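You operate a simulated robot arm through the tools that you are given. There is no shell and no other tool.

Carry out the task below with a simulated robot arm. There is one attempt and no reset: what you move stays moved.

TASK
Put things in order on the side table. At the end: the yellow lemon half stands on top of the grey ring cover; the red drink bottle (marked "BERRY") stands where the brown shoe brush stood; the clear juice glass stands where the red drink bottle stood; the brown shoe brush stands where the yellow lemon half stood; whatever was shut is shut again. Leave all else as you found it, and nothing knocked over.

The check looks at the end state, three seconds after you hand in, the way a careful person would. Anything else that was tipped, shoved, dropped, spilled or broken makes it a failure. A push-on lid holds only when it is set on centred and level and pressed home; a screw cap is set on level and turned clockwise until tight.

THE ROBOT
A 7-joint arm with a two-finger parallel gripper, fixed in place. Base frame: the origin is on the floor under the middle of its stand, x ahead of it, y to its left, z up; the work surface is at about z = 0.78. Lengths are in m, angles in rad, forces in N, time in s.
With the tool pointing down near the work surface it reaches from about 0.1 to 0.66 m from the base axis. Its first joint turns from -1.152 to 1.152 rad. Payload 1.57 kg.
Tool frame: the origin (TCP) lies between the finger pads and is the grasp point; the fingertips stand 0.03 m ahead of it; z points along the fingers, y is the line along which they close. Largest opening 0.08 m; finger width 0.017, thickness 0.012; the body of the gripper, 0.04 by 0.082 m, starts 0.08 m behind the TCP.
Orientation is that of the tool frame in the base frame, as a unit quaternion [x, y, z, w]. With the fingers straight down and closing along the base's y, the tool's x points along the base's -x, its y along +y and its z along -z.

THE INTERFACE
- The arm moves only by the tool move_arm. Its arguments are lists of equal length, an entry for each row: "fingers": the finger opening in m, from 0 to 0.08; "translation": the shift along the base's x, y, z in m, a list of three; "dr": the turn, a rotation vector about the base's x, y, z in rad, a list of three. In form: {"fingers": [fingers, ...], "translation": [[tx, ty, tz], ...], "dr": [[rx, ry, rz], ...]}. A call has 1 to 20 rows; each row is the pose to reach, as a shift and turn from the pose commanded when the call began. Each row takes 0.2 s and may step no farther than 0.05 m and 0.15 rad from the row before; otherwise, or with a gripper value out of range, the whole call is refused. A pose out of reach is approached as far as the arm can. The call stops where the force on the tool passes 40 N (or 10 N more than at its start, if that is more) or the arm is blocked; 0.2 s more then pass. Each finger travels about 0.072 m/s and halts on what it meets, pressing with about 24 N; the grip force reading is that of the motor and also rises with nothing between the fingers. The clock runs only during rows and for 0.2 s after the last one: add rows that repeat a pose to give the fingers time. It gives the time, the measured TCP pose, the force on the tool (base axes), the opening and the grip force at its end, in the units of the frame above (readings bear some noise), with the torque about the TCP (base axes, N m) and any sound that the robot's microphone picked up.
- Cameras (640 x 400 px; columns grow to the right, rows downward): "scene" is fixed at [0.0865, 0.4513, 1.4073]; the picture's right is [-0.52, -0.85, 0.00], its down [-0.51, 0.31, -0.80] and it looks along [0.68, -0.42, -0.60] (base axes); focal length 368 px, centre (320, 200). "wrist" rides on the gripper at [0.072, -0.007, -0.122] in the tool frame; the picture's right is [0.09, 1.00, 0.00], its down [-0.84, 0.08, -0.54] and it looks along [-0.54, 0.05, 0.84] (tool axes); focal length 238 px, centre (320, 200).
- camera(camera): a new picture of that camera. It takes no simulated time.
- measure_at(camera, pixels): for up to 12 pixels [column, row] of the newest picture of that camera ("zoom" is the newest enlarged one), the place [x, y, z] in the base frame of the surface seen there, good to about 0.003 m, but the place of the scene camera against the robot may be out by one fixed shift of up to 0.025 m in any direction. It takes no simulated time.
- enlarge(camera, box): a new picture of the part [left, top, right, bottom] of that camera's present view, enlarged. It takes no simulated time.
- sign_off(): hands the job in; it is judged then, once.

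Leave the gripper open and the arm clear of the work at the hand-in unless told otherwise.

The tools are called after "Emit:" as name(argument=value, ...) on one line, values as JSON. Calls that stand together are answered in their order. move_arm: Moves the arm, as the interface text tells. Its arguments: {"type":"object","properties":{"fingers":{"type":"array","items":{"type":"number"}},"translation":{"type":"array","items":{"type":"array","items":{"type":"number"}}},"dr":{"type":"array","items":{"type":"array","items":{"type":"number"}}}},"required":["fingers","translation","dr"]} The other tools are called the same way: camera (camera) takes a picture; measure_at (camera, pixels) gives the place of the surface under pixels of a picture; enlarge (camera, box) takes an enlarged picture of a part of a camera's view; sign_off () hands the job in.

At the start:

```text
clock: 0.0
tcp_pos: [0.4533, 0.1563, 1.1036]
orientation: [0.0, 1.0, 0.001, 0.0]
contact_force: [0.2, 0.0, -0.4]
torque: [0.0, 0.0, 0.01]
grip_width: 0.08
grasp_force: 0.1
```

scene: 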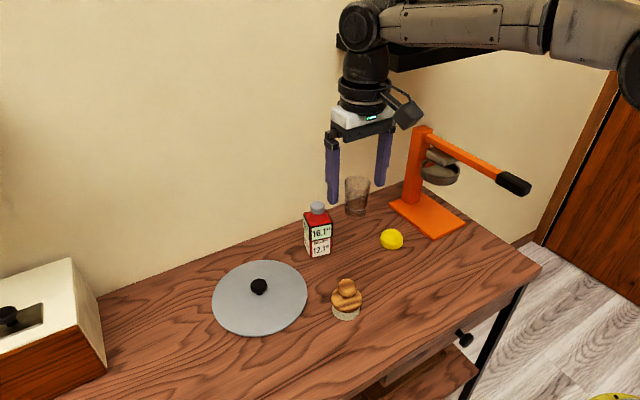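
wrist: 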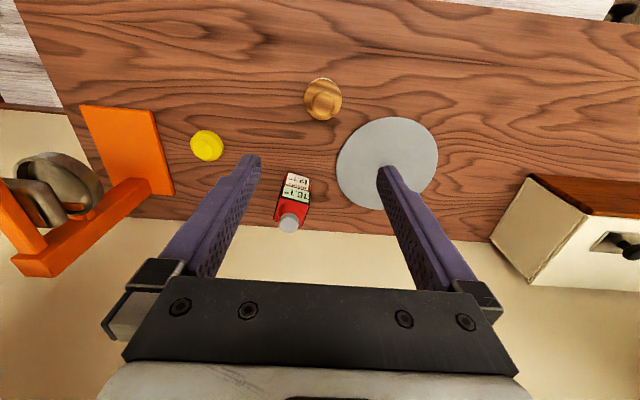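

I see the table with a box on the left, a grey disc with a black knob, the red bottle, the glass, a yellow lemon, a brown brush-like thing and an orange press. I will first take enlarged pictures of each for detail.

Emit:
enlarge(camera="scene", box=[280, 160, 480, 340])

Emit:
enlarge(camera="scene", box=[0, 230, 320, 400])

Emit:
enlarge(camera="scene", box=[380, 100, 640, 400])

Emit:
enlarge(camera="wrist", box=[160, 60, 460, 260])

```text
2.22 times, centred on (380, 250) of scene
```

zoom: 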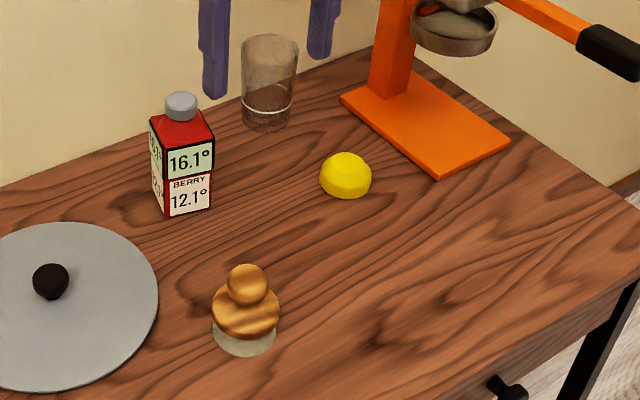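

```text
2.00 times, centred on (160, 315) of scene
```

zoom: 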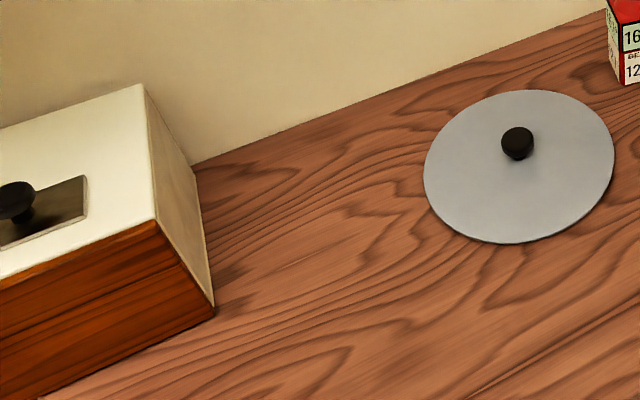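

```text
1.33 times, centred on (510, 250) of scene
```

zoom: 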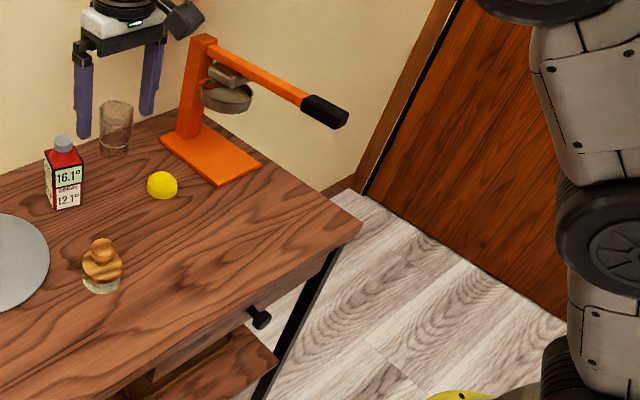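

```text
2.00 times, centred on (310, 160) of wrist
```

zoom: 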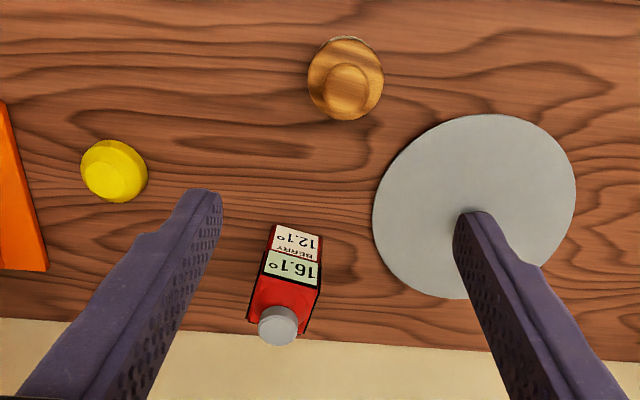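

The only grey cover seen is the flat grey disc with the black knob. I'll measure places in both cameras to find the scene camera's shift: lemon at wrist (207,145), brush at (322,100), bottle cap at (289,223), disc rim and table points; then scene lemon (391,239), brush (347,285), cap (318,207), knob (259,286), disc (240,310), glass and others.

Emit:
camera(camera="wrist")

Emit:
measure_at(camera="wrist", pixels=[[207, 142], [205, 158], [323, 100], [320, 88], [289, 224], [297, 182], [360, 160], [400, 122], [434, 160], [350, 190], [250, 120], [120, 140]])

Emit:
measure_at(camera="scene", pixels=[[391, 236], [391, 246], [347, 284], [347, 314], [318, 206], [318, 240], [259, 284], [240, 310], [290, 280], [357, 183], [357, 213], [430, 215]])

```text
taken
```

wrist: 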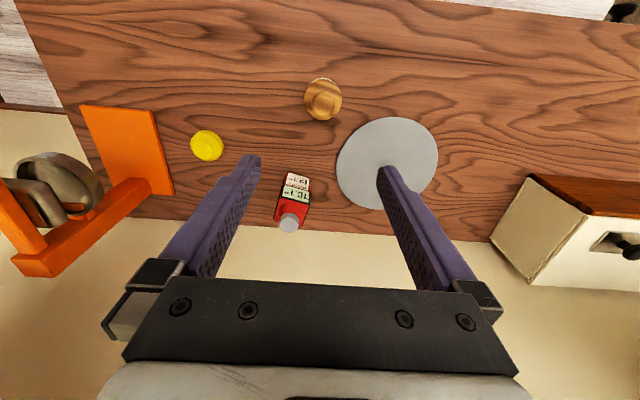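

```text
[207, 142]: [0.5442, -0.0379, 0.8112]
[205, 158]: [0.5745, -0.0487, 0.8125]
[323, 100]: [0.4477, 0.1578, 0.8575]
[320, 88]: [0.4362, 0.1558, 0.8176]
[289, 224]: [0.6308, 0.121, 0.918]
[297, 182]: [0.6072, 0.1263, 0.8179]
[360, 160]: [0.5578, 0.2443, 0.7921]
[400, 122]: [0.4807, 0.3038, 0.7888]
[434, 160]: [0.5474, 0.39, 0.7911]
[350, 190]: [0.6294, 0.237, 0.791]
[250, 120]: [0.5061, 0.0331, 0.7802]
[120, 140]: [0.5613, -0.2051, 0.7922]
```

```text
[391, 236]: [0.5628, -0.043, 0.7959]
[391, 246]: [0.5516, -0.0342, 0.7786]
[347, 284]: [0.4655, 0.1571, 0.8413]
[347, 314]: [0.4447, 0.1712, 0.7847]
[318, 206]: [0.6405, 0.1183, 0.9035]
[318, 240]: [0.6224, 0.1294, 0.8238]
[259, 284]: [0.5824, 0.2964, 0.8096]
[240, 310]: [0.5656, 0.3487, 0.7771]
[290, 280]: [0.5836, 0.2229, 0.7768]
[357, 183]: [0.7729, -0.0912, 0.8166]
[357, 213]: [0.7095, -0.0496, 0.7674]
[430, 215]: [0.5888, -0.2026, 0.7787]
```

Disc top is at z≈0.791 by the wrist and 0.777 by the scene, so the scene camera reads about 0.0145 low. I next enlarge the glass/bottle area and the disc to measure the glass, wall, knob and the disc's rim.

Emit:
enlarge(camera="scene", box=[290, 160, 410, 260])

Emit:
measure_at(camera="scene", pixels=[[346, 182], [368, 182], [357, 178], [357, 189], [348, 211], [357, 216], [365, 211], [357, 222], [380, 190], [340, 150], [300, 200], [440, 180]])

Emit:
enlarge(camera="scene", box=[200, 250, 320, 345])

```text
4.00 times, centred on (350, 210) of scene
```

zoom: 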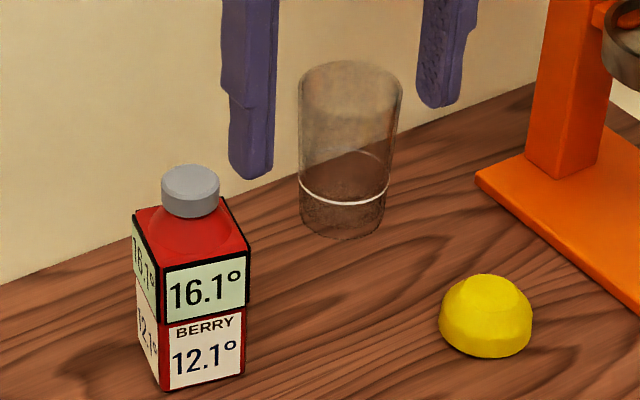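

```text
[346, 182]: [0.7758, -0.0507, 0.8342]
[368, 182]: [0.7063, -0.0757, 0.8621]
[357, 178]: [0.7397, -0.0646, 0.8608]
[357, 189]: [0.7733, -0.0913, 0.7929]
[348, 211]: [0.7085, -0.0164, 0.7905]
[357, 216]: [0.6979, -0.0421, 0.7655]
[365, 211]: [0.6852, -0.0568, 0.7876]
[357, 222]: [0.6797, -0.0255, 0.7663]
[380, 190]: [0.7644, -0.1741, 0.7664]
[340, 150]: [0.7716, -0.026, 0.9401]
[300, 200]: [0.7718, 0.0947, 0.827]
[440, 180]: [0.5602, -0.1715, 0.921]
```

```text
4.21 times, centred on (260, 298) of scene
```

zoom: 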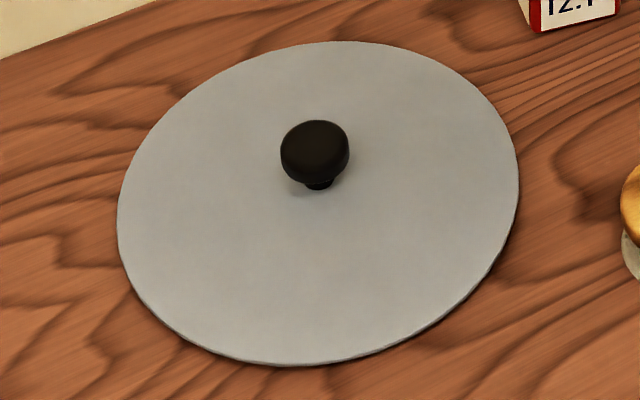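

The glass stands near (0.70,-0.04), about 0.70 m out, so it'll need a tilted tool. The disc looks to have a thin edge with shadow beneath; I'll move the arm so the wrist camera looks at the disc from nearer, staying high (z≈0.98).

Emit:
move_arm(fingers=[0.08, 0.08, 0.08, 0.08, 0.08], translation=[[-0.02, 0.035, -0.02], [-0.04, 0.07, -0.04], [-0.06, 0.105, -0.06], [-0.08, 0.14, -0.08], [-0.1, 0.16, -0.1]], dr=[[0, 0, 0], [0, 0, 0], [0, 0, 0], [0, 0, 0], [0, 0, 0]])

Emit:
camera(camera="wrist")

Emit:
camera(camera="scene")

```text
clock: 1.2
tcp_pos: [0.351, 0.3144, 1.0023]
orientation: [0.0, 1.0, 0.0, 0.0]
contact_force: [-0.5, 0.0, 0.1]
torque: [-0.01, 0.02, 0.01]
grip_width: 0.08
grasp_force: 0.0
```

```text
taken
```

wrist: 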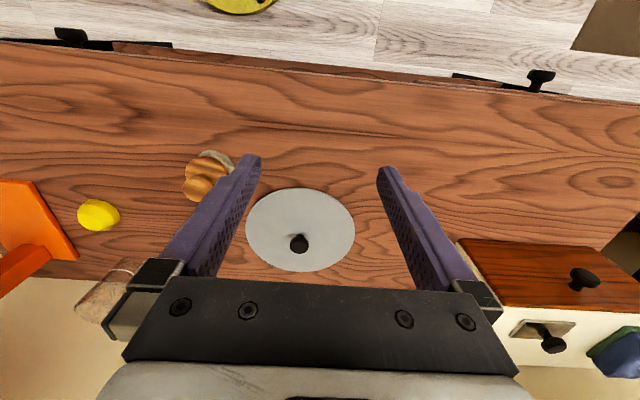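

```text
taken
```

scene: 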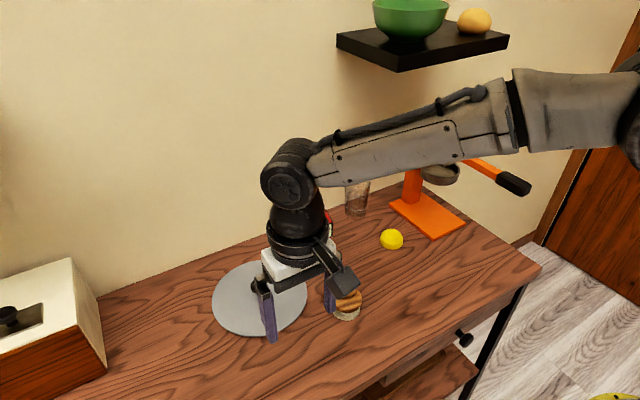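

Now the whole disc (centre near (300,232)) and its knob (299,243) are seen by the wrist camera, and the scene shows a shelf above the press with a green bowl and an orange fruit. I'll enlarge the disc and measure rim, knob, and shelf.

Emit:
enlarge(camera="wrist", box=[170, 140, 380, 280])

Emit:
measure_at(camera="wrist", pixels=[[250, 230], [351, 230], [300, 192], [300, 266], [299, 240], [330, 220], [275, 220], [99, 212], [210, 157], [200, 182], [320, 165], [240, 262]])

Emit:
measure_at(camera="scene", pixels=[[216, 300], [305, 290], [262, 264], [250, 332], [391, 234], [345, 40], [400, 65], [500, 40], [400, 25], [475, 20], [515, 183], [440, 175]])

```text
2.86 times, centred on (275, 210) of wrist
```

zoom: 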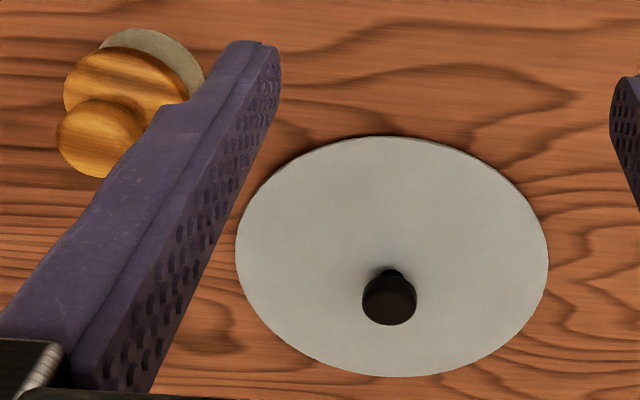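

```text
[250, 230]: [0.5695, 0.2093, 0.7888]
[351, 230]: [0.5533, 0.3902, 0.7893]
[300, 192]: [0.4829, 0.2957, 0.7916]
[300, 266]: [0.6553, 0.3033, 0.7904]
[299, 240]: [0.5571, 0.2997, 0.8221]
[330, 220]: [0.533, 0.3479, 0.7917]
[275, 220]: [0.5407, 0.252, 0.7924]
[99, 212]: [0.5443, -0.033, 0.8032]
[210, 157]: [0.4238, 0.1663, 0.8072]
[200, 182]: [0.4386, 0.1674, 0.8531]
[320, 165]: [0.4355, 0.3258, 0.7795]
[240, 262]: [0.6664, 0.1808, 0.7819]
```

```text
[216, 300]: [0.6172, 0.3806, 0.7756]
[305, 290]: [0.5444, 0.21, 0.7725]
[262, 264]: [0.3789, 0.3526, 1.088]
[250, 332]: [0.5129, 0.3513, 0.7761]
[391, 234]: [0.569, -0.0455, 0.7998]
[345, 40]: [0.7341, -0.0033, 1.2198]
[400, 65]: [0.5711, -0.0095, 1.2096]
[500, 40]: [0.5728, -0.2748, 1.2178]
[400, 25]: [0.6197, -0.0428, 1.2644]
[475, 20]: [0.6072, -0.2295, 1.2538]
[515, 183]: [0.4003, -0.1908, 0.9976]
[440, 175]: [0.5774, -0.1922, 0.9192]
```

The disc spans y≈0.208–0.393 and x≈0.48–0.658, so its centre is near (0.568, 0.300), its top at 0.791, with the knob in the middle. The shelf is at z≈1.22, x>0.56, y<0. Next I move the wrist camera near the lemon to measure it from close up.

Emit:
move_arm(fingers=[0.08, 0.08, 0.08, 0.08, 0.08, 0.08, 0.08, 0.08, 0.08, 0.08], translation=[[0.009, -0.037, 0], [0.018, -0.074, 0], [0.027, -0.111, -0.01], [0.036, -0.148, -0.02], [0.045, -0.185, -0.03], [0.054, -0.222, -0.04], [0.063, -0.259, -0.05], [0.072, -0.296, -0.055], [0.081, -0.333, -0.055], [0.09, -0.36, -0.055]], dr=[[0, 0, 0], [0, 0, 0], [0, 0, 0], [0, 0, 0], [0, 0, 0], [0, 0, 0], [0, 0, 0], [0, 0, 0], [0, 0, 0], [0, 0, 0]])

Emit:
camera(camera="wrist")

Emit:
camera(camera="scene")

```text
clock: 3.4
tcp_pos: [0.443, -0.0461, 0.9501]
orientation: [0.0, 1.0, 0.0, 0.0]
contact_force: [-0.6, 0.4, 0.4]
torque: [0.0, 0.0, 0.01]
grip_width: 0.0801
grasp_force: 0.0
```

```text
taken
```

wrist: 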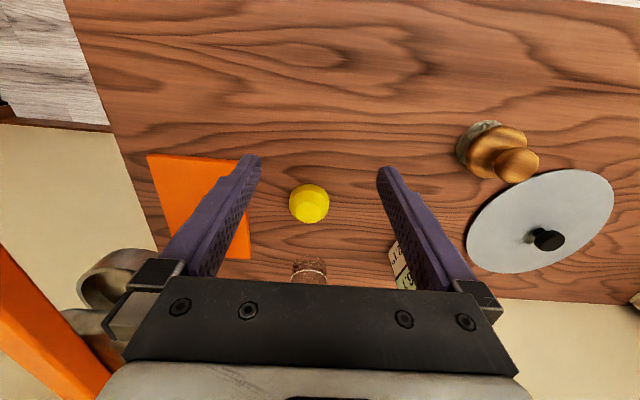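

```text
taken
```

scene: 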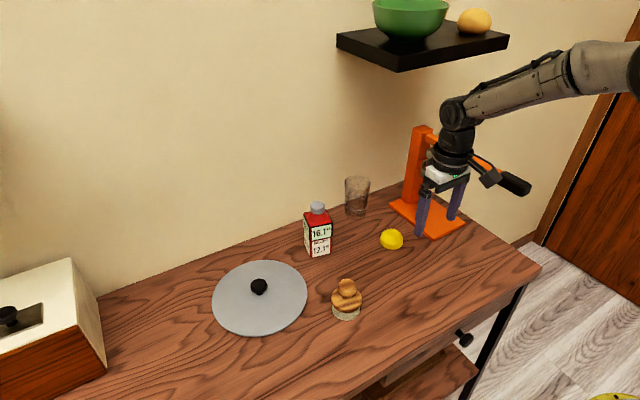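

The lemon sits at wrist pixel (309,203) between the fingers. I'll enlarge it and measure its edges.

Emit:
enlarge(camera="wrist", box=[269, 170, 349, 290])

Emit:
measure_at(camera="wrist", pixels=[[309, 190], [309, 200], [309, 210], [309, 218], [292, 203], [326, 203], [300, 190], [320, 190], [291, 196], [327, 196], [309, 180], [345, 203]])

Emit:
enlarge(camera="scene", box=[371, 222, 411, 258])

```text
3.33 times, centred on (309, 230) of wrist
```

zoom: 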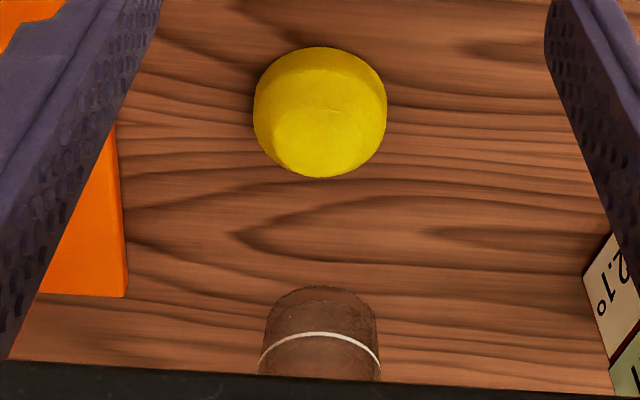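

```text
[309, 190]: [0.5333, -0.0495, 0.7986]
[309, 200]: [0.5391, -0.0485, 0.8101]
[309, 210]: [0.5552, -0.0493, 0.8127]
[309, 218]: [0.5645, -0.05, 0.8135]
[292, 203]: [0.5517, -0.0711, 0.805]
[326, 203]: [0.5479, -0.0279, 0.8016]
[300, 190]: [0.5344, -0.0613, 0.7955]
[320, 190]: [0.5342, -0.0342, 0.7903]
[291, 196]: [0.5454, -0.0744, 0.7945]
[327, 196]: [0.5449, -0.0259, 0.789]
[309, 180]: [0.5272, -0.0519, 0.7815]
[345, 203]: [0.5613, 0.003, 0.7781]
```

```text
11.11 times, centred on (391, 240) of scene
```

zoom: 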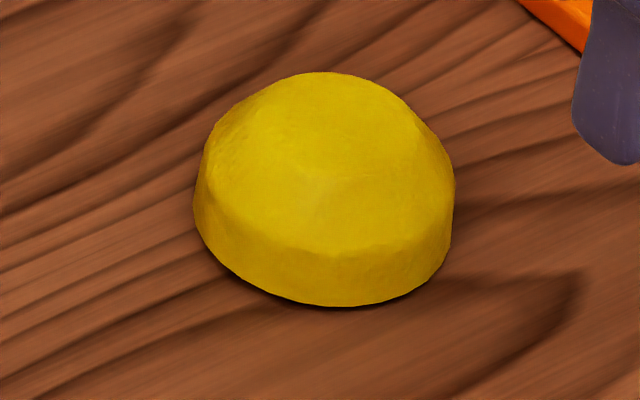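

The lemon's sides are near upright low down; edges at y≈-0.0744 and -0.026 and front at x≈0.53 give a centre of about (0.555,-0.050), top 0.8135. Before going down I check the press base's edge (wrist ~(248,245), scene (389,203)-(430,237)) for finger clearance, and the glass.

Emit:
measure_at(camera="wrist", pixels=[[249, 250], [246, 215], [243, 240], [255, 215], [309, 262], [309, 275], [297, 270], [322, 270], [400, 255], [397, 270]])

Emit:
measure_at(camera="scene", pixels=[[391, 204], [410, 222], [400, 212], [431, 236], [385, 205], [357, 216], [347, 208], [366, 208], [370, 183], [345, 183]])

```text
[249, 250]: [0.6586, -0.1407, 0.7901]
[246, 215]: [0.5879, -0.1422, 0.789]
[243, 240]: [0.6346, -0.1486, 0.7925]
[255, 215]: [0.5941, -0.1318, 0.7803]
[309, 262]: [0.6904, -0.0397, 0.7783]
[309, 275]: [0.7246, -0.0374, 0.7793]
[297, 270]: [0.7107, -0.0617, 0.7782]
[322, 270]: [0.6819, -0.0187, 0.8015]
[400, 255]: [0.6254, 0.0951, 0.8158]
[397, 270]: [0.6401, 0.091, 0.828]
```

```text
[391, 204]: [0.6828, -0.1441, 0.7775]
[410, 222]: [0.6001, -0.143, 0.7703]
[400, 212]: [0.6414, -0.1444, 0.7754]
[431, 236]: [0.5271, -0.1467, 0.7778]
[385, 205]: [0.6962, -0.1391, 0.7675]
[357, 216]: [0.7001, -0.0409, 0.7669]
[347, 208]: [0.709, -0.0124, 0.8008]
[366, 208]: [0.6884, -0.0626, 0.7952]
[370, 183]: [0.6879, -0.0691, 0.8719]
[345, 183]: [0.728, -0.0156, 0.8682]
```

The press base's edge is at y≈-0.139, so open fingers (outermost ≈-0.102) clear it. I'll now move above the lemon and come down to TCP z≈0.84.

Emit:
move_arm(fingers=[0.08, 0.08, 0.08, 0.08, 0.08, 0.08, 0.08], translation=[[0.04, -0.002, 0], [0.08, -0.004, 0], [0.113, -0.0045, 0], [0.113, -0.0045, -0.03], [0.113, -0.0045, -0.06], [0.113, -0.0045, -0.09], [0.113, -0.0045, -0.11]], dr=[[0, 0, 0], [0, 0, 0], [0, 0, 0], [0, 0, 0], [0, 0, 0], [0, 0, 0], [0, 0, 0]])

Emit:
camera(camera="wrist")

Emit:
enlarge(camera="scene", box=[330, 170, 450, 270])

```text
clock: 5.0
tcp_pos: [0.5549, -0.049, 0.8378]
orientation: [0.0, 1.0, 0.0, 0.0]
contact_force: [0.0, 0.7, -0.3]
torque: [-0.02, 0.02, 0.0]
grip_width: 0.0799
grasp_force: 0.2
```

```text
taken
```

wrist: 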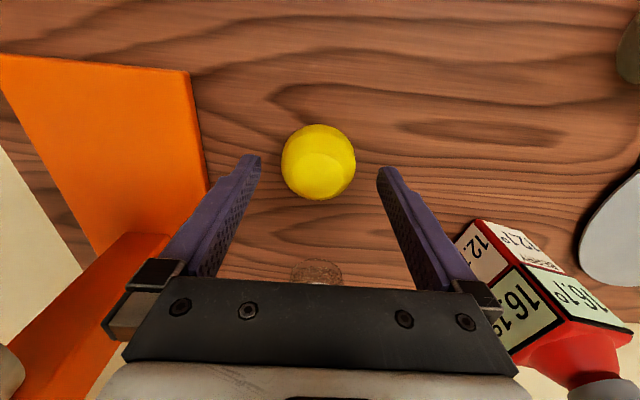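

```text
4.00 times, centred on (390, 220) of scene
```

zoom: 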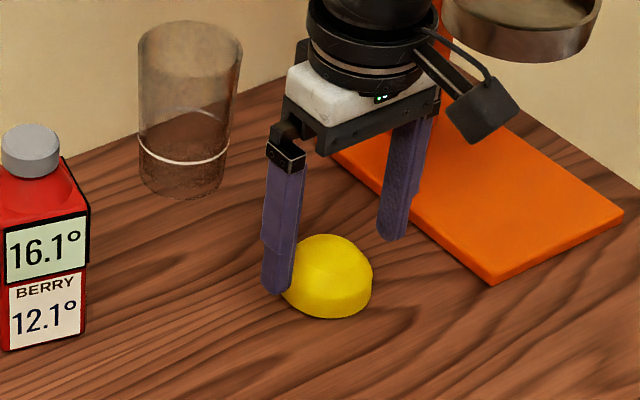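

The lemon is centred between the fingers (pixel (318,162), expected (321,162)). I'll lower to TCP z≈0.815 (tips ≈0.785), then close and hold a few rows.

Emit:
move_arm(fingers=[0.08, 0.08, 0.05, 0.04, 0.03, 0.03, 0.03, 0.03], translation=[[0, -0.001, -0.012], [0, -0.001, -0.024], [0, -0.001, -0.024], [0, -0.001, -0.024], [0, -0.001, -0.024], [0, -0.001, -0.024], [0, -0.001, -0.024], [0, -0.001, -0.024]], dr=[[0, 0, 0], [0, 0, 0], [0, 0, 0], [0, 0, 0], [0, 0, 0], [0, 0, 0], [0, 0, 0], [0, 0, 0]])

Emit:
camera(camera="wrist")

```text
clock: 6.8
tcp_pos: [0.5558, -0.0513, 0.8158]
orientation: [0.001, 1.0, 0.0, 0.0]
contact_force: [-0.2, -0.1, -0.7]
torque: [0.01, 0.0, 0.02]
grip_width: 0.0559
grasp_force: 23.6
```

```text
taken
```

wrist: 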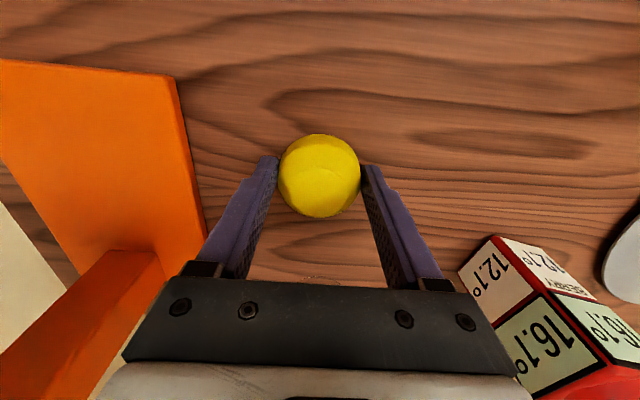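

The lemon is gripped (opening 0.0559, 23.6 N). I'll lift it straight up 0.12 m.

Emit:
move_arm(fingers=[0.03, 0.03, 0.03, 0.03, 0.03, 0.03], translation=[[0, 0, 0.01], [0, 0, 0.03], [0, 0, 0.05], [0, 0, 0.075], [0, 0, 0.1], [0, 0, 0.12]], dr=[[0, 0, 0], [0, 0, 0], [0, 0, 0], [0, 0, 0], [0, 0, 0], [0, 0, 0]])

Emit:
camera(camera="wrist")

Emit:
camera(camera="scene")

```text
clock: 8.2
tcp_pos: [0.5555, -0.0493, 0.9341]
orientation: [0.0, 1.0, 0.001, 0.0]
contact_force: [0.5, -0.1, -1.1]
torque: [0.0, -0.01, 0.0]
grip_width: 0.0561
grasp_force: 24.3
```

```text
taken
```

wrist: 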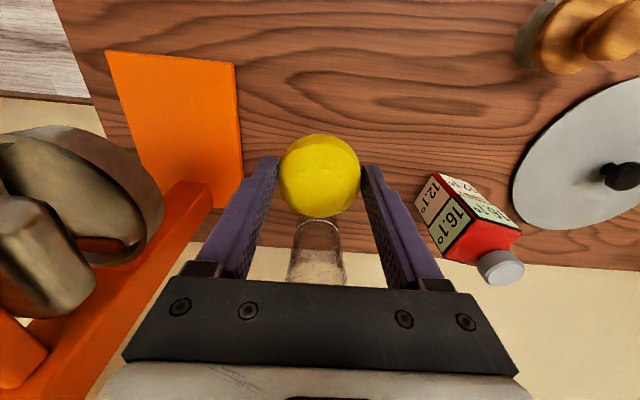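

```text
taken
```

scene: 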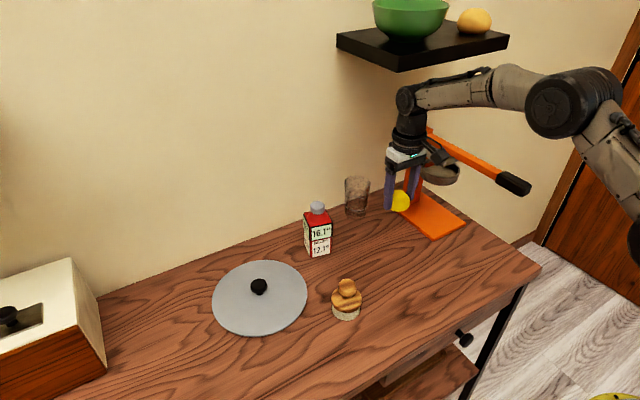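

Lemon is held. Now I carry it across at this height to above the disc's near side, about (0.517, 0.300).

Emit:
move_arm(fingers=[0.03, 0.03, 0.03, 0.03, 0.03, 0.03, 0.03, 0.03, 0.03, 0.03], translation=[[-0.006, 0.03, 0], [-0.012, 0.07, 0], [-0.018, 0.11, 0], [-0.024, 0.15, 0], [-0.03, 0.19, 0], [-0.034, 0.23, 0], [-0.0385, 0.27, 0], [-0.0385, 0.31, 0], [-0.0385, 0.34, 0], [-0.0385, 0.35, 0]], dr=[[0, 0, 0], [0, 0, 0], [0, 0, 0], [0, 0, 0], [0, 0, 0], [0, 0, 0], [0, 0, 0], [0, 0, 0], [0, 0, 0], [0, 0, 0]])

Emit:
camera(camera="wrist")

Emit:
camera(camera="scene")

```text
clock: 10.4
tcp_pos: [0.5194, 0.2998, 0.9347]
orientation: [0.001, 1.0, 0.0, 0.0]
contact_force: [-0.3, -0.3, -0.9]
torque: [0.01, 0.0, -0.02]
grip_width: 0.0558
grasp_force: 24.2
```

```text
taken
```

wrist: 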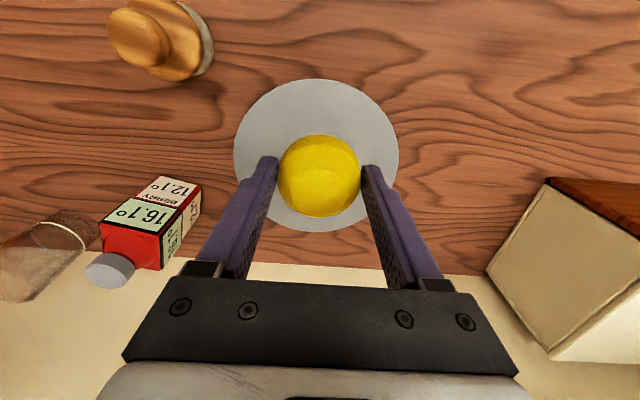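

```text
taken
```

scene: 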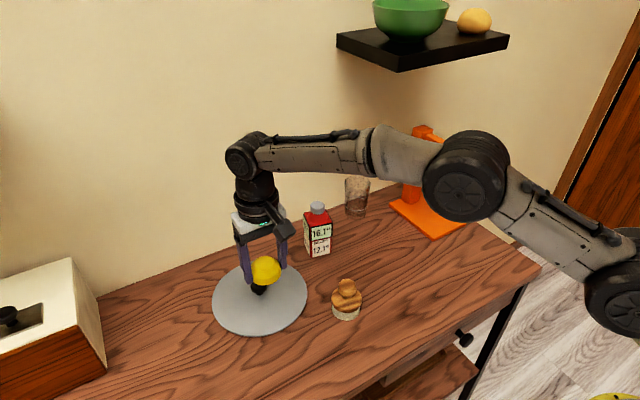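

The lemon is above the disc. I lower to TCP z≈0.845 (lemon bottom ≈0.809, still below the knob top so I check its side clearance: knob edge x≈0.554 versus lemon edge ≈0.546).

Emit:
move_arm(fingers=[0.03, 0.03, 0.03, 0.03], translation=[[0, 0, -0.02], [-0.001, 0, -0.04], [-0.002, 0, -0.055], [-0.003, 0, -0.065]], dr=[[0, 0, 0], [0, 0, 0], [0, 0, 0], [0, 0, 0]])

Emit:
enlarge(camera="scene", box=[200, 240, 320, 345])

```text
clock: 11.4
tcp_pos: [0.5153, 0.2995, 0.8679]
orientation: [0.0, 1.0, 0.0, 0.001]
contact_force: [-0.6, 0.3, -1.0]
torque: [0.0, 0.02, 0.04]
grip_width: 0.0562
grasp_force: 24.1
```

```text
3.81 times, centred on (260, 292) of scene
```

zoom: 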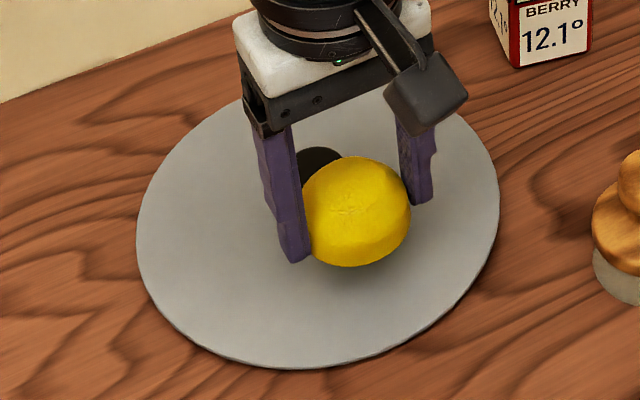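

Knob is partly behind the lemon with a small gap expected. I shift 3 mm nearer the robot for margin and lower in small steps to just above the disc.

Emit:
move_arm(fingers=[0.03, 0.03, 0.03, 0.03, 0.03], translation=[[-0.003, 0, 0], [-0.003, 0, -0.01], [-0.003, 0, -0.02], [-0.003, 0, -0.03], [-0.003, 0, -0.036]], dr=[[0, 0, 0], [0, 0, 0], [0, 0, 0], [0, 0, 0], [0, 0, 0]])

Emit:
enlarge(camera="scene", box=[200, 240, 320, 345])

Emit:
camera(camera="wrist")

```text
clock: 12.6
tcp_pos: [0.5131, 0.2989, 0.8331]
orientation: [0.0, 1.0, 0.001, 0.0]
contact_force: [0.0, 0.5, 0.1]
torque: [0.02, -0.03, 0.02]
grip_width: 0.0558
grasp_force: 23.9
```

```text
3.81 times, centred on (260, 292) of scene
```

zoom: 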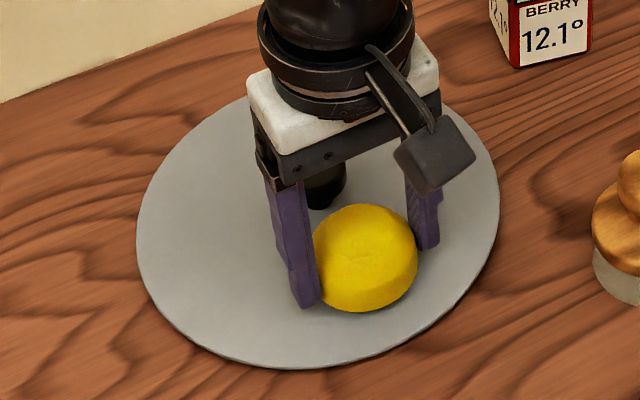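

```text
taken
```

wrist: 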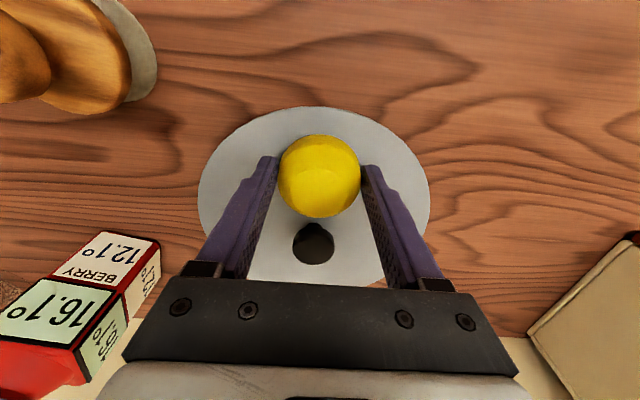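

Lemon is near the disc with the knob clear behind it ((314,243) in the wrist view). I lower 5 mm and read the force.

Emit:
move_arm(fingers=[0.03, 0.03, 0.03], translation=[[0, 0, -0.002], [0, 0, -0.004], [0, 0, -0.005]], dr=[[0, 0, 0], [0, 0, 0], [0, 0, 0]])

```text
clock: 13.4
tcp_pos: [0.5118, 0.3014, 0.8273]
orientation: [0.0, 1.0, 0.0, 0.0]
contact_force: [0.7, 0.1, 0.5]
torque: [-0.01, -0.01, -0.02]
grip_width: 0.056
grasp_force: 24.2
```

Force z went from about -1.0 to +0.5, suggesting first touch. I lower 1.5 mm more and read again.

Emit:
move_arm(fingers=[0.03, 0.03], translation=[[0, 0, -0.001], [0, 0, -0.0015]], dr=[[0, 0, 0], [0, 0, 0]])

Emit:
enlarge(camera="scene", box=[230, 265, 310, 340])

```text
clock: 14.0
tcp_pos: [0.5122, 0.3, 0.8274]
orientation: [0.0, 1.0, 0.001, 0.001]
contact_force: [-1.4, -1.0, 5.2]
torque: [-0.05, 0.07, 0.0]
grip_width: 0.0558
grasp_force: 24.0
```

```text
5.33 times, centred on (270, 302) of scene
```

zoom: 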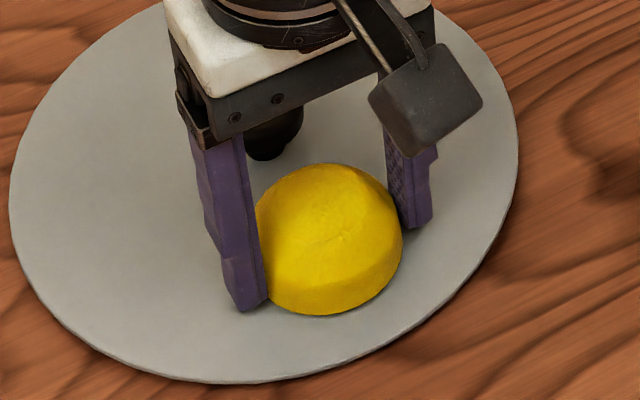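

Contact force is 5 N: the lemon rests on the disc. I open the fingers and hold, then rise straight up.

Emit:
move_arm(fingers=[0.06, 0.07, 0.08, 0.08, 0.08], translation=[[0, 0, 0.0005], [0, 0, 0.001], [0, 0, 0.001], [0, 0, 0.001], [0, 0, 0.001]], dr=[[0, 0, 0], [0, 0, 0], [0, 0, 0], [0, 0, 0], [0, 0, 0]])

Emit:
camera(camera="wrist")

```text
clock: 15.2
tcp_pos: [0.5118, 0.2991, 0.8275]
orientation: [0.0, 1.0, 0.001, 0.0]
contact_force: [0.9, -0.6, 0.3]
torque: [0.01, 0.01, 0.05]
grip_width: 0.0802
grasp_force: 0.0
```

```text
taken
```

wrist: 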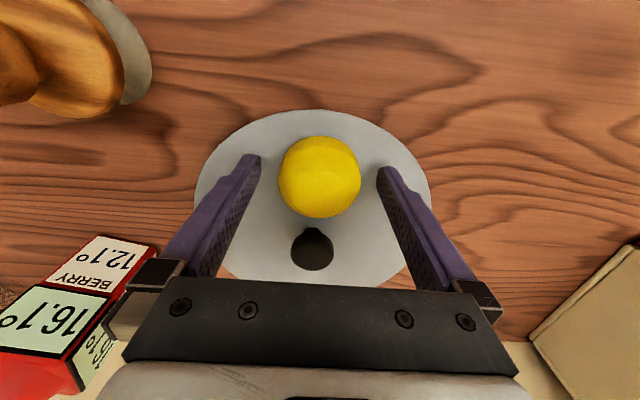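

Released cleanly. I rise 0.12 m and then go back toward the brush for a close look at it.

Emit:
move_arm(fingers=[0.08, 0.08, 0.08, 0.08, 0.08, 0.08, 0.08, 0.08, 0.08, 0.08, 0.08], translation=[[0, 0, 0.02], [0, 0, 0.05], [0, 0, 0.085], [0, 0, 0.12], [-0.03, -0.025, 0.12], [-0.06, -0.05, 0.12], [-0.09, -0.075, 0.12], [-0.12, -0.1, 0.12], [-0.15, -0.12, 0.12], [-0.177, -0.14, 0.12], [-0.177, -0.14, 0.12]], dr=[[0, 0, 0], [0, 0, 0], [0, 0, 0], [0, 0, 0], [0, 0, 0], [0, 0, 0], [0, 0, 0], [0, 0, 0], [0, 0, 0], [0, 0, 0], [0, 0, 0]])

Emit:
camera(camera="wrist")

Emit:
camera(camera="scene")

```text
clock: 17.6
tcp_pos: [0.336, 0.1606, 0.9484]
orientation: [0.0, 1.0, 0.0, 0.0]
contact_force: [0.2, 0.0, 0.4]
torque: [0.01, -0.02, -0.01]
grip_width: 0.0801
grasp_force: 0.1
```

```text
taken
```

wrist: 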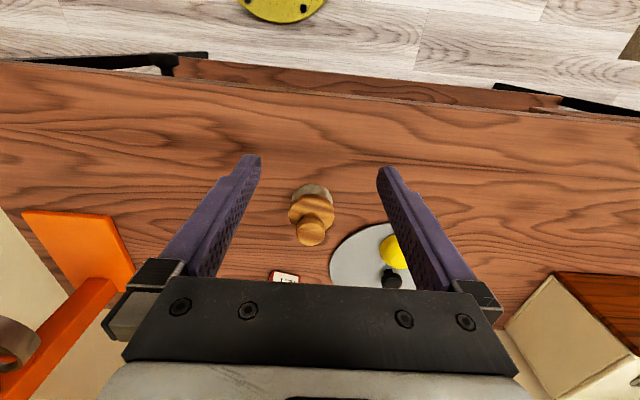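

```text
taken
```

scene: 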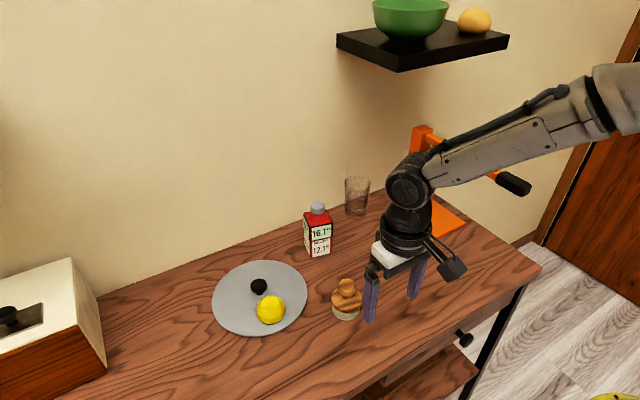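

The lemon stands on the disc. Now I enlarge the brush in both cameras (wrist (312,215), scene (347,300)) and measure its parts.

Emit:
enlarge(camera="wrist", box=[272, 170, 352, 260])

Emit:
measure_at(camera="wrist", pixels=[[313, 187], [314, 196], [298, 190], [328, 190], [311, 208], [292, 212], [331, 212], [311, 225], [310, 235], [300, 230], [320, 230], [312, 180]])

Emit:
enlarge(camera="scene", box=[322, 270, 372, 325])

Emit:
measure_at(camera="scene", pixels=[[347, 282], [347, 289], [347, 300], [335, 300], [359, 300], [347, 309], [347, 316], [335, 310], [357, 311], [347, 320], [340, 285], [353, 285]])

```text
4.44 times, centred on (312, 215) of wrist
```

zoom: 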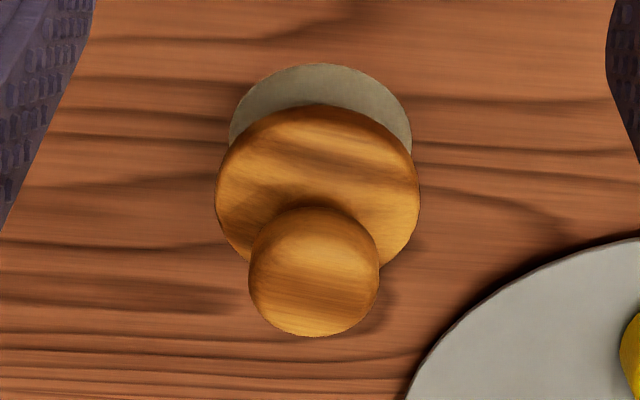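

```text
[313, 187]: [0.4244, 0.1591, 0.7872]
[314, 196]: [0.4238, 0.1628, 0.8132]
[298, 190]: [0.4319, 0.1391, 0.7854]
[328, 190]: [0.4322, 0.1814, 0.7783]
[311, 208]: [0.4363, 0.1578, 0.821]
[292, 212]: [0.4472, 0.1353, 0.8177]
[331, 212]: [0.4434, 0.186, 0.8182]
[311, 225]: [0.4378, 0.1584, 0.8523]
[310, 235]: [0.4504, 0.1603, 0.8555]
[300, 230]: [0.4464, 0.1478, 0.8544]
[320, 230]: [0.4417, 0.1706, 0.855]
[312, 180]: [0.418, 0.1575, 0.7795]
```

```text
7.27 times, centred on (347, 298) of scene
```

zoom: 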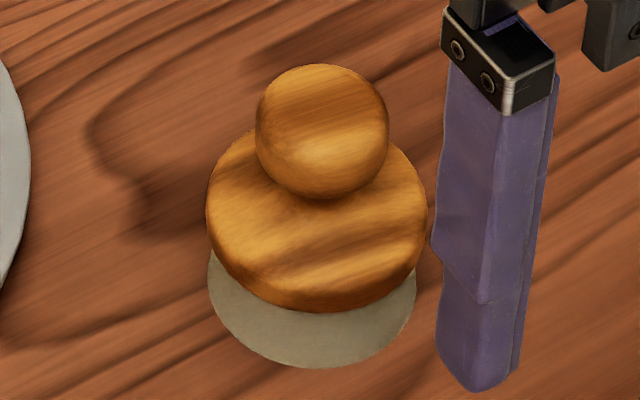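

```text
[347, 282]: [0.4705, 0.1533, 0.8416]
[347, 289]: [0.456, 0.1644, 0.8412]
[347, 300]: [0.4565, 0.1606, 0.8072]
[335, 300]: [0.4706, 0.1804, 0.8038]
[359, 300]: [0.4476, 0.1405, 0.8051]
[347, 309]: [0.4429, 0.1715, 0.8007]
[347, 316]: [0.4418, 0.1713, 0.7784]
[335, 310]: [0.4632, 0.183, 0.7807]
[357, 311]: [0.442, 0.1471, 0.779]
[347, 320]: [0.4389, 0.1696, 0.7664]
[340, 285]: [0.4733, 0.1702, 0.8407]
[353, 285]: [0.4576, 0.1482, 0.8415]
```

The brush: bristle base ≈0.058 wide, wooden disc ≈0.062 wide at z≈0.80–0.82, ball knob to 0.856; centre about (0.450,0.160). I'll grip the wooden disc. First I move above it and come down to TCP z≈0.855 with open fingers straddling.

Emit:
move_arm(fingers=[0.08, 0.08, 0.08, 0.08, 0.08, 0.08], translation=[[0.04, 0, 0], [0.08, 0, 0], [0.115, 0, 0], [0.115, 0, -0.03], [0.115, 0, -0.06], [0.115, 0, -0.075]], dr=[[0, 0, 0], [0, 0, 0], [0, 0, 0], [0, 0, 0], [0, 0, 0], [0, 0, 0]])

Emit:
camera(camera="wrist")

Emit:
enlarge(camera="scene", box=[300, 240, 400, 330])

```text
clock: 19.0
tcp_pos: [0.4512, 0.1595, 0.8725]
orientation: [0.0, 1.0, 0.0, 0.001]
contact_force: [-0.4, 0.6, 1.3]
torque: [-0.01, -0.01, -0.02]
grip_width: 0.0801
grasp_force: 0.1
```

```text
taken
```

wrist: 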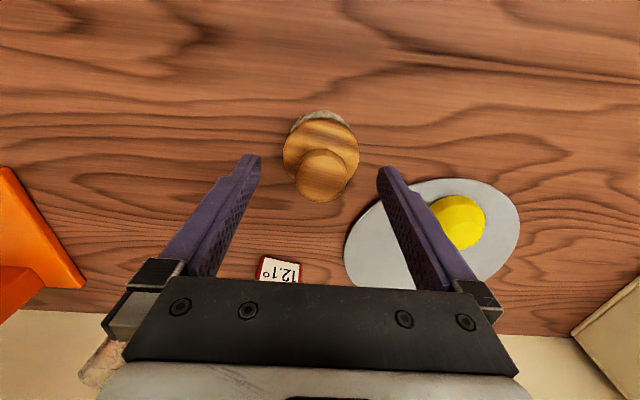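

```text
4.44 times, centred on (350, 285) of scene
```

zoom: 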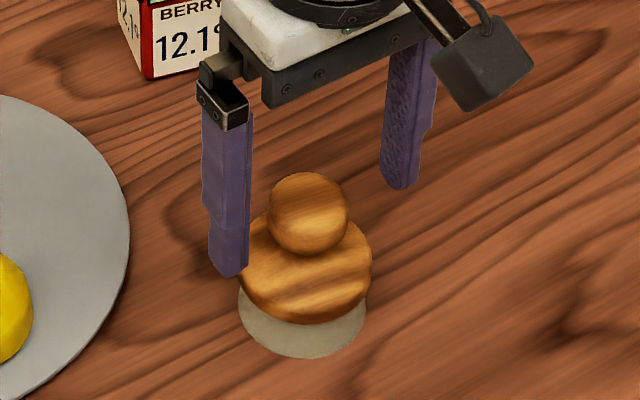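

The brush looks centred sideways (col 321). I measure a few points again from this closer view to refine its fore-aft centre.

Emit:
measure_at(camera="wrist", pixels=[[321, 108], [321, 113], [321, 118], [321, 123], [321, 130], [284, 150], [358, 150], [321, 155], [321, 175], [321, 190], [321, 198], [321, 204]])

```text
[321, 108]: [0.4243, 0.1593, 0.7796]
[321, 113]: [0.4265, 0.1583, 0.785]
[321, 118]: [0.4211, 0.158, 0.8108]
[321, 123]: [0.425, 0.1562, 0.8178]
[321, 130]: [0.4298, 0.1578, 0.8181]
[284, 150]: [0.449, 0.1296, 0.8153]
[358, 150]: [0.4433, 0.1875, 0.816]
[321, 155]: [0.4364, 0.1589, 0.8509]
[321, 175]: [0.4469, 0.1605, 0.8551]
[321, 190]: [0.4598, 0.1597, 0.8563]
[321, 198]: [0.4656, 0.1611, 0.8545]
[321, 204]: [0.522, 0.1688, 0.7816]
```

Centre refined to (0.452, 0.159). I lower to TCP z≈0.821 and close on the wooden disc.

Emit:
move_arm(fingers=[0.08, 0.08, 0.08, 0.06, 0.045, 0.04, 0.04, 0.04, 0.04], translation=[[0.0015, -0.0005, -0.02], [0.0015, -0.0005, -0.04], [0.0015, -0.0005, -0.0525], [0.0015, -0.0005, -0.0525], [0.0015, -0.0005, -0.0525], [0.0015, -0.0005, -0.0525], [0.0015, -0.0005, -0.0525], [0.0015, -0.0005, -0.0525], [0.0015, -0.0005, -0.0525]], dr=[[0, 0, 0], [0, 0, 0], [0, 0, 0], [0, 0, 0], [0, 0, 0], [0, 0, 0], [0, 0, 0], [0, 0, 0], [0, 0, 0]])

Emit:
enlarge(camera="scene", box=[300, 240, 400, 330])

Emit:
camera(camera="wrist")

```text
clock: 21.0
tcp_pos: [0.4527, 0.158, 0.8214]
orientation: [0.0, 1.0, 0.0, 0.0]
contact_force: [-0.6, -0.4, 0.5]
torque: [0.01, -0.01, 0.0]
grip_width: 0.0579
grasp_force: 23.5
```

```text
4.44 times, centred on (350, 285) of scene
```

zoom: 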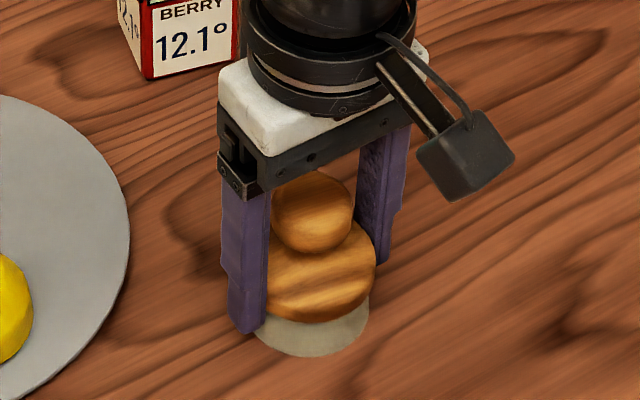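

```text
taken
```

wrist: 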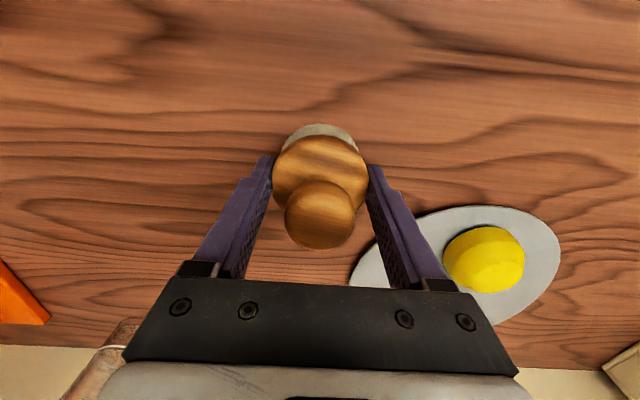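

The brush is gripped (0.0579, 23.5 N). I lift it 0.08 m and carry it to the lemon's old spot (0.5555,-0.0505).

Emit:
move_arm(fingers=[0.04, 0.04, 0.04, 0.04, 0.04, 0.04, 0.04, 0.04, 0.04, 0.04, 0.04, 0.04], translation=[[0, 0, 0.01], [0, 0, 0.03], [0, 0, 0.055], [0, 0, 0.08], [0.01, -0.02, 0.08], [0.025, -0.052, 0.08], [0.04, -0.083, 0.08], [0.055, -0.114, 0.08], [0.07, -0.145, 0.08], [0.085, -0.176, 0.08], [0.098, -0.2, 0.08], [0.102, -0.209, 0.08]], dr=[[0, 0, 0], [0, 0, 0], [0, 0, 0], [0, 0, 0], [0, 0, 0], [0, 0, 0], [0, 0, 0], [0, 0, 0], [0, 0, 0], [0, 0, 0], [0, 0, 0], [0, 0, 0]])

Emit:
camera(camera="wrist")

Emit:
camera(camera="scene")

```text
clock: 23.6
tcp_pos: [0.5515, -0.0493, 0.8999]
orientation: [0.0, 1.0, 0.001, 0.001]
contact_force: [0.2, -0.5, -0.7]
torque: [0.0, 0.0, -0.03]
grip_width: 0.058
grasp_force: 23.9
```

```text
taken
```

wrist: 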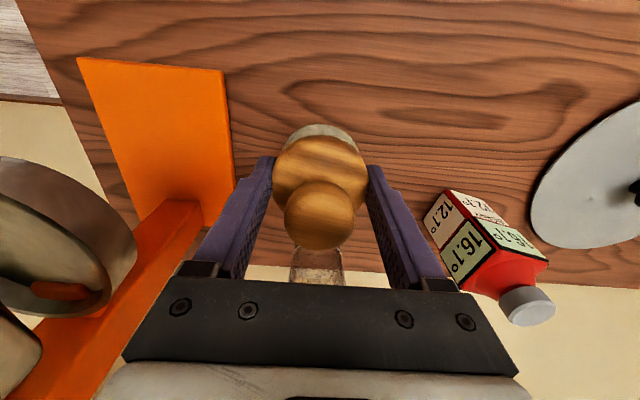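

```text
taken
```

scene: 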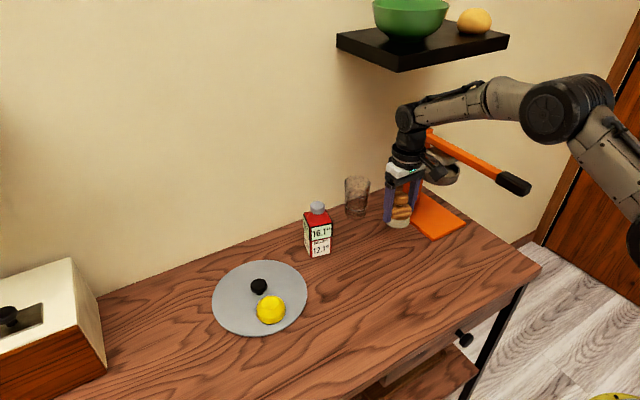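

The brush hangs level at about (0.5525,-0.050). I shift +2 mm in x and lower to about 6 mm above the table.

Emit:
move_arm(fingers=[0.04, 0.04, 0.04, 0.04, 0.04], translation=[[0.002, -0.0005, -0.015], [0.002, -0.0005, -0.035], [0.002, -0.0005, -0.055], [0.002, -0.0005, -0.068], [0.002, -0.0005, -0.073]], dr=[[0, 0, 0], [0, 0, 0], [0, 0, 0], [0, 0, 0], [0, 0, 0]])

Emit:
enlarge(camera="scene", box=[340, 180, 450, 270])

```text
clock: 24.8
tcp_pos: [0.5537, -0.0489, 0.8259]
orientation: [0.0, 1.0, 0.0, 0.0]
contact_force: [-0.7, -0.3, -0.3]
torque: [0.01, 0.02, 0.02]
grip_width: 0.0579
grasp_force: 23.6
```

```text
4.44 times, centred on (395, 225) of scene
```

zoom: 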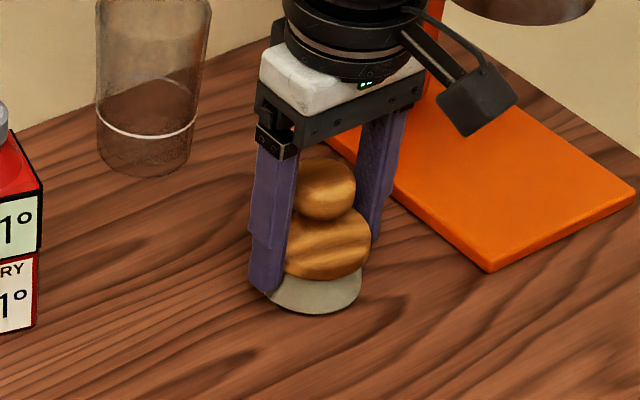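

I lower further in small steps until contact is felt.

Emit:
move_arm(fingers=[0.04, 0.04, 0.04], translation=[[0, -0.001, -0.003], [0, -0.001, -0.005], [0, -0.001, -0.006]], dr=[[0, 0, 0], [0, 0, 0], [0, 0, 0]])

```text
clock: 25.6
tcp_pos: [0.5557, -0.0515, 0.823]
orientation: [0.0, 1.0, -0.001, 0.001]
contact_force: [-2.7, 1.2, 4.0]
torque: [0.03, 0.13, 0.01]
grip_width: 0.0579
grasp_force: 23.9
```

Contact (4 N): the brush stands on the table. I open the fingers and then rise straight up.

Emit:
move_arm(fingers=[0.062, 0.072, 0.08, 0.08, 0.08], translation=[[0, 0, 0.0005], [0, 0, 0.001], [0, 0, 0.001], [0, 0, 0.001], [0, 0, 0.001]], dr=[[0, 0, 0], [0, 0, 0], [0, 0, 0], [0, 0, 0], [0, 0, 0]])

Emit:
camera(camera="wrist")

```text
clock: 26.8
tcp_pos: [0.5571, -0.0514, 0.8221]
orientation: [0.0, 1.0, 0.0, 0.0]
contact_force: [0.0, -0.9, 0.1]
torque: [0.0, 0.01, -0.03]
grip_width: 0.08
grasp_force: 0.1
```

```text
taken
```

wrist: 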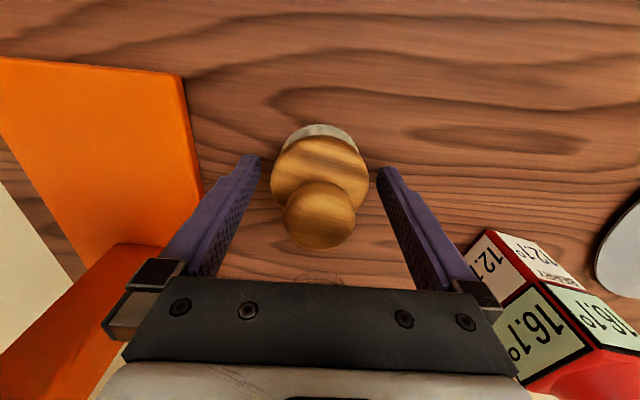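

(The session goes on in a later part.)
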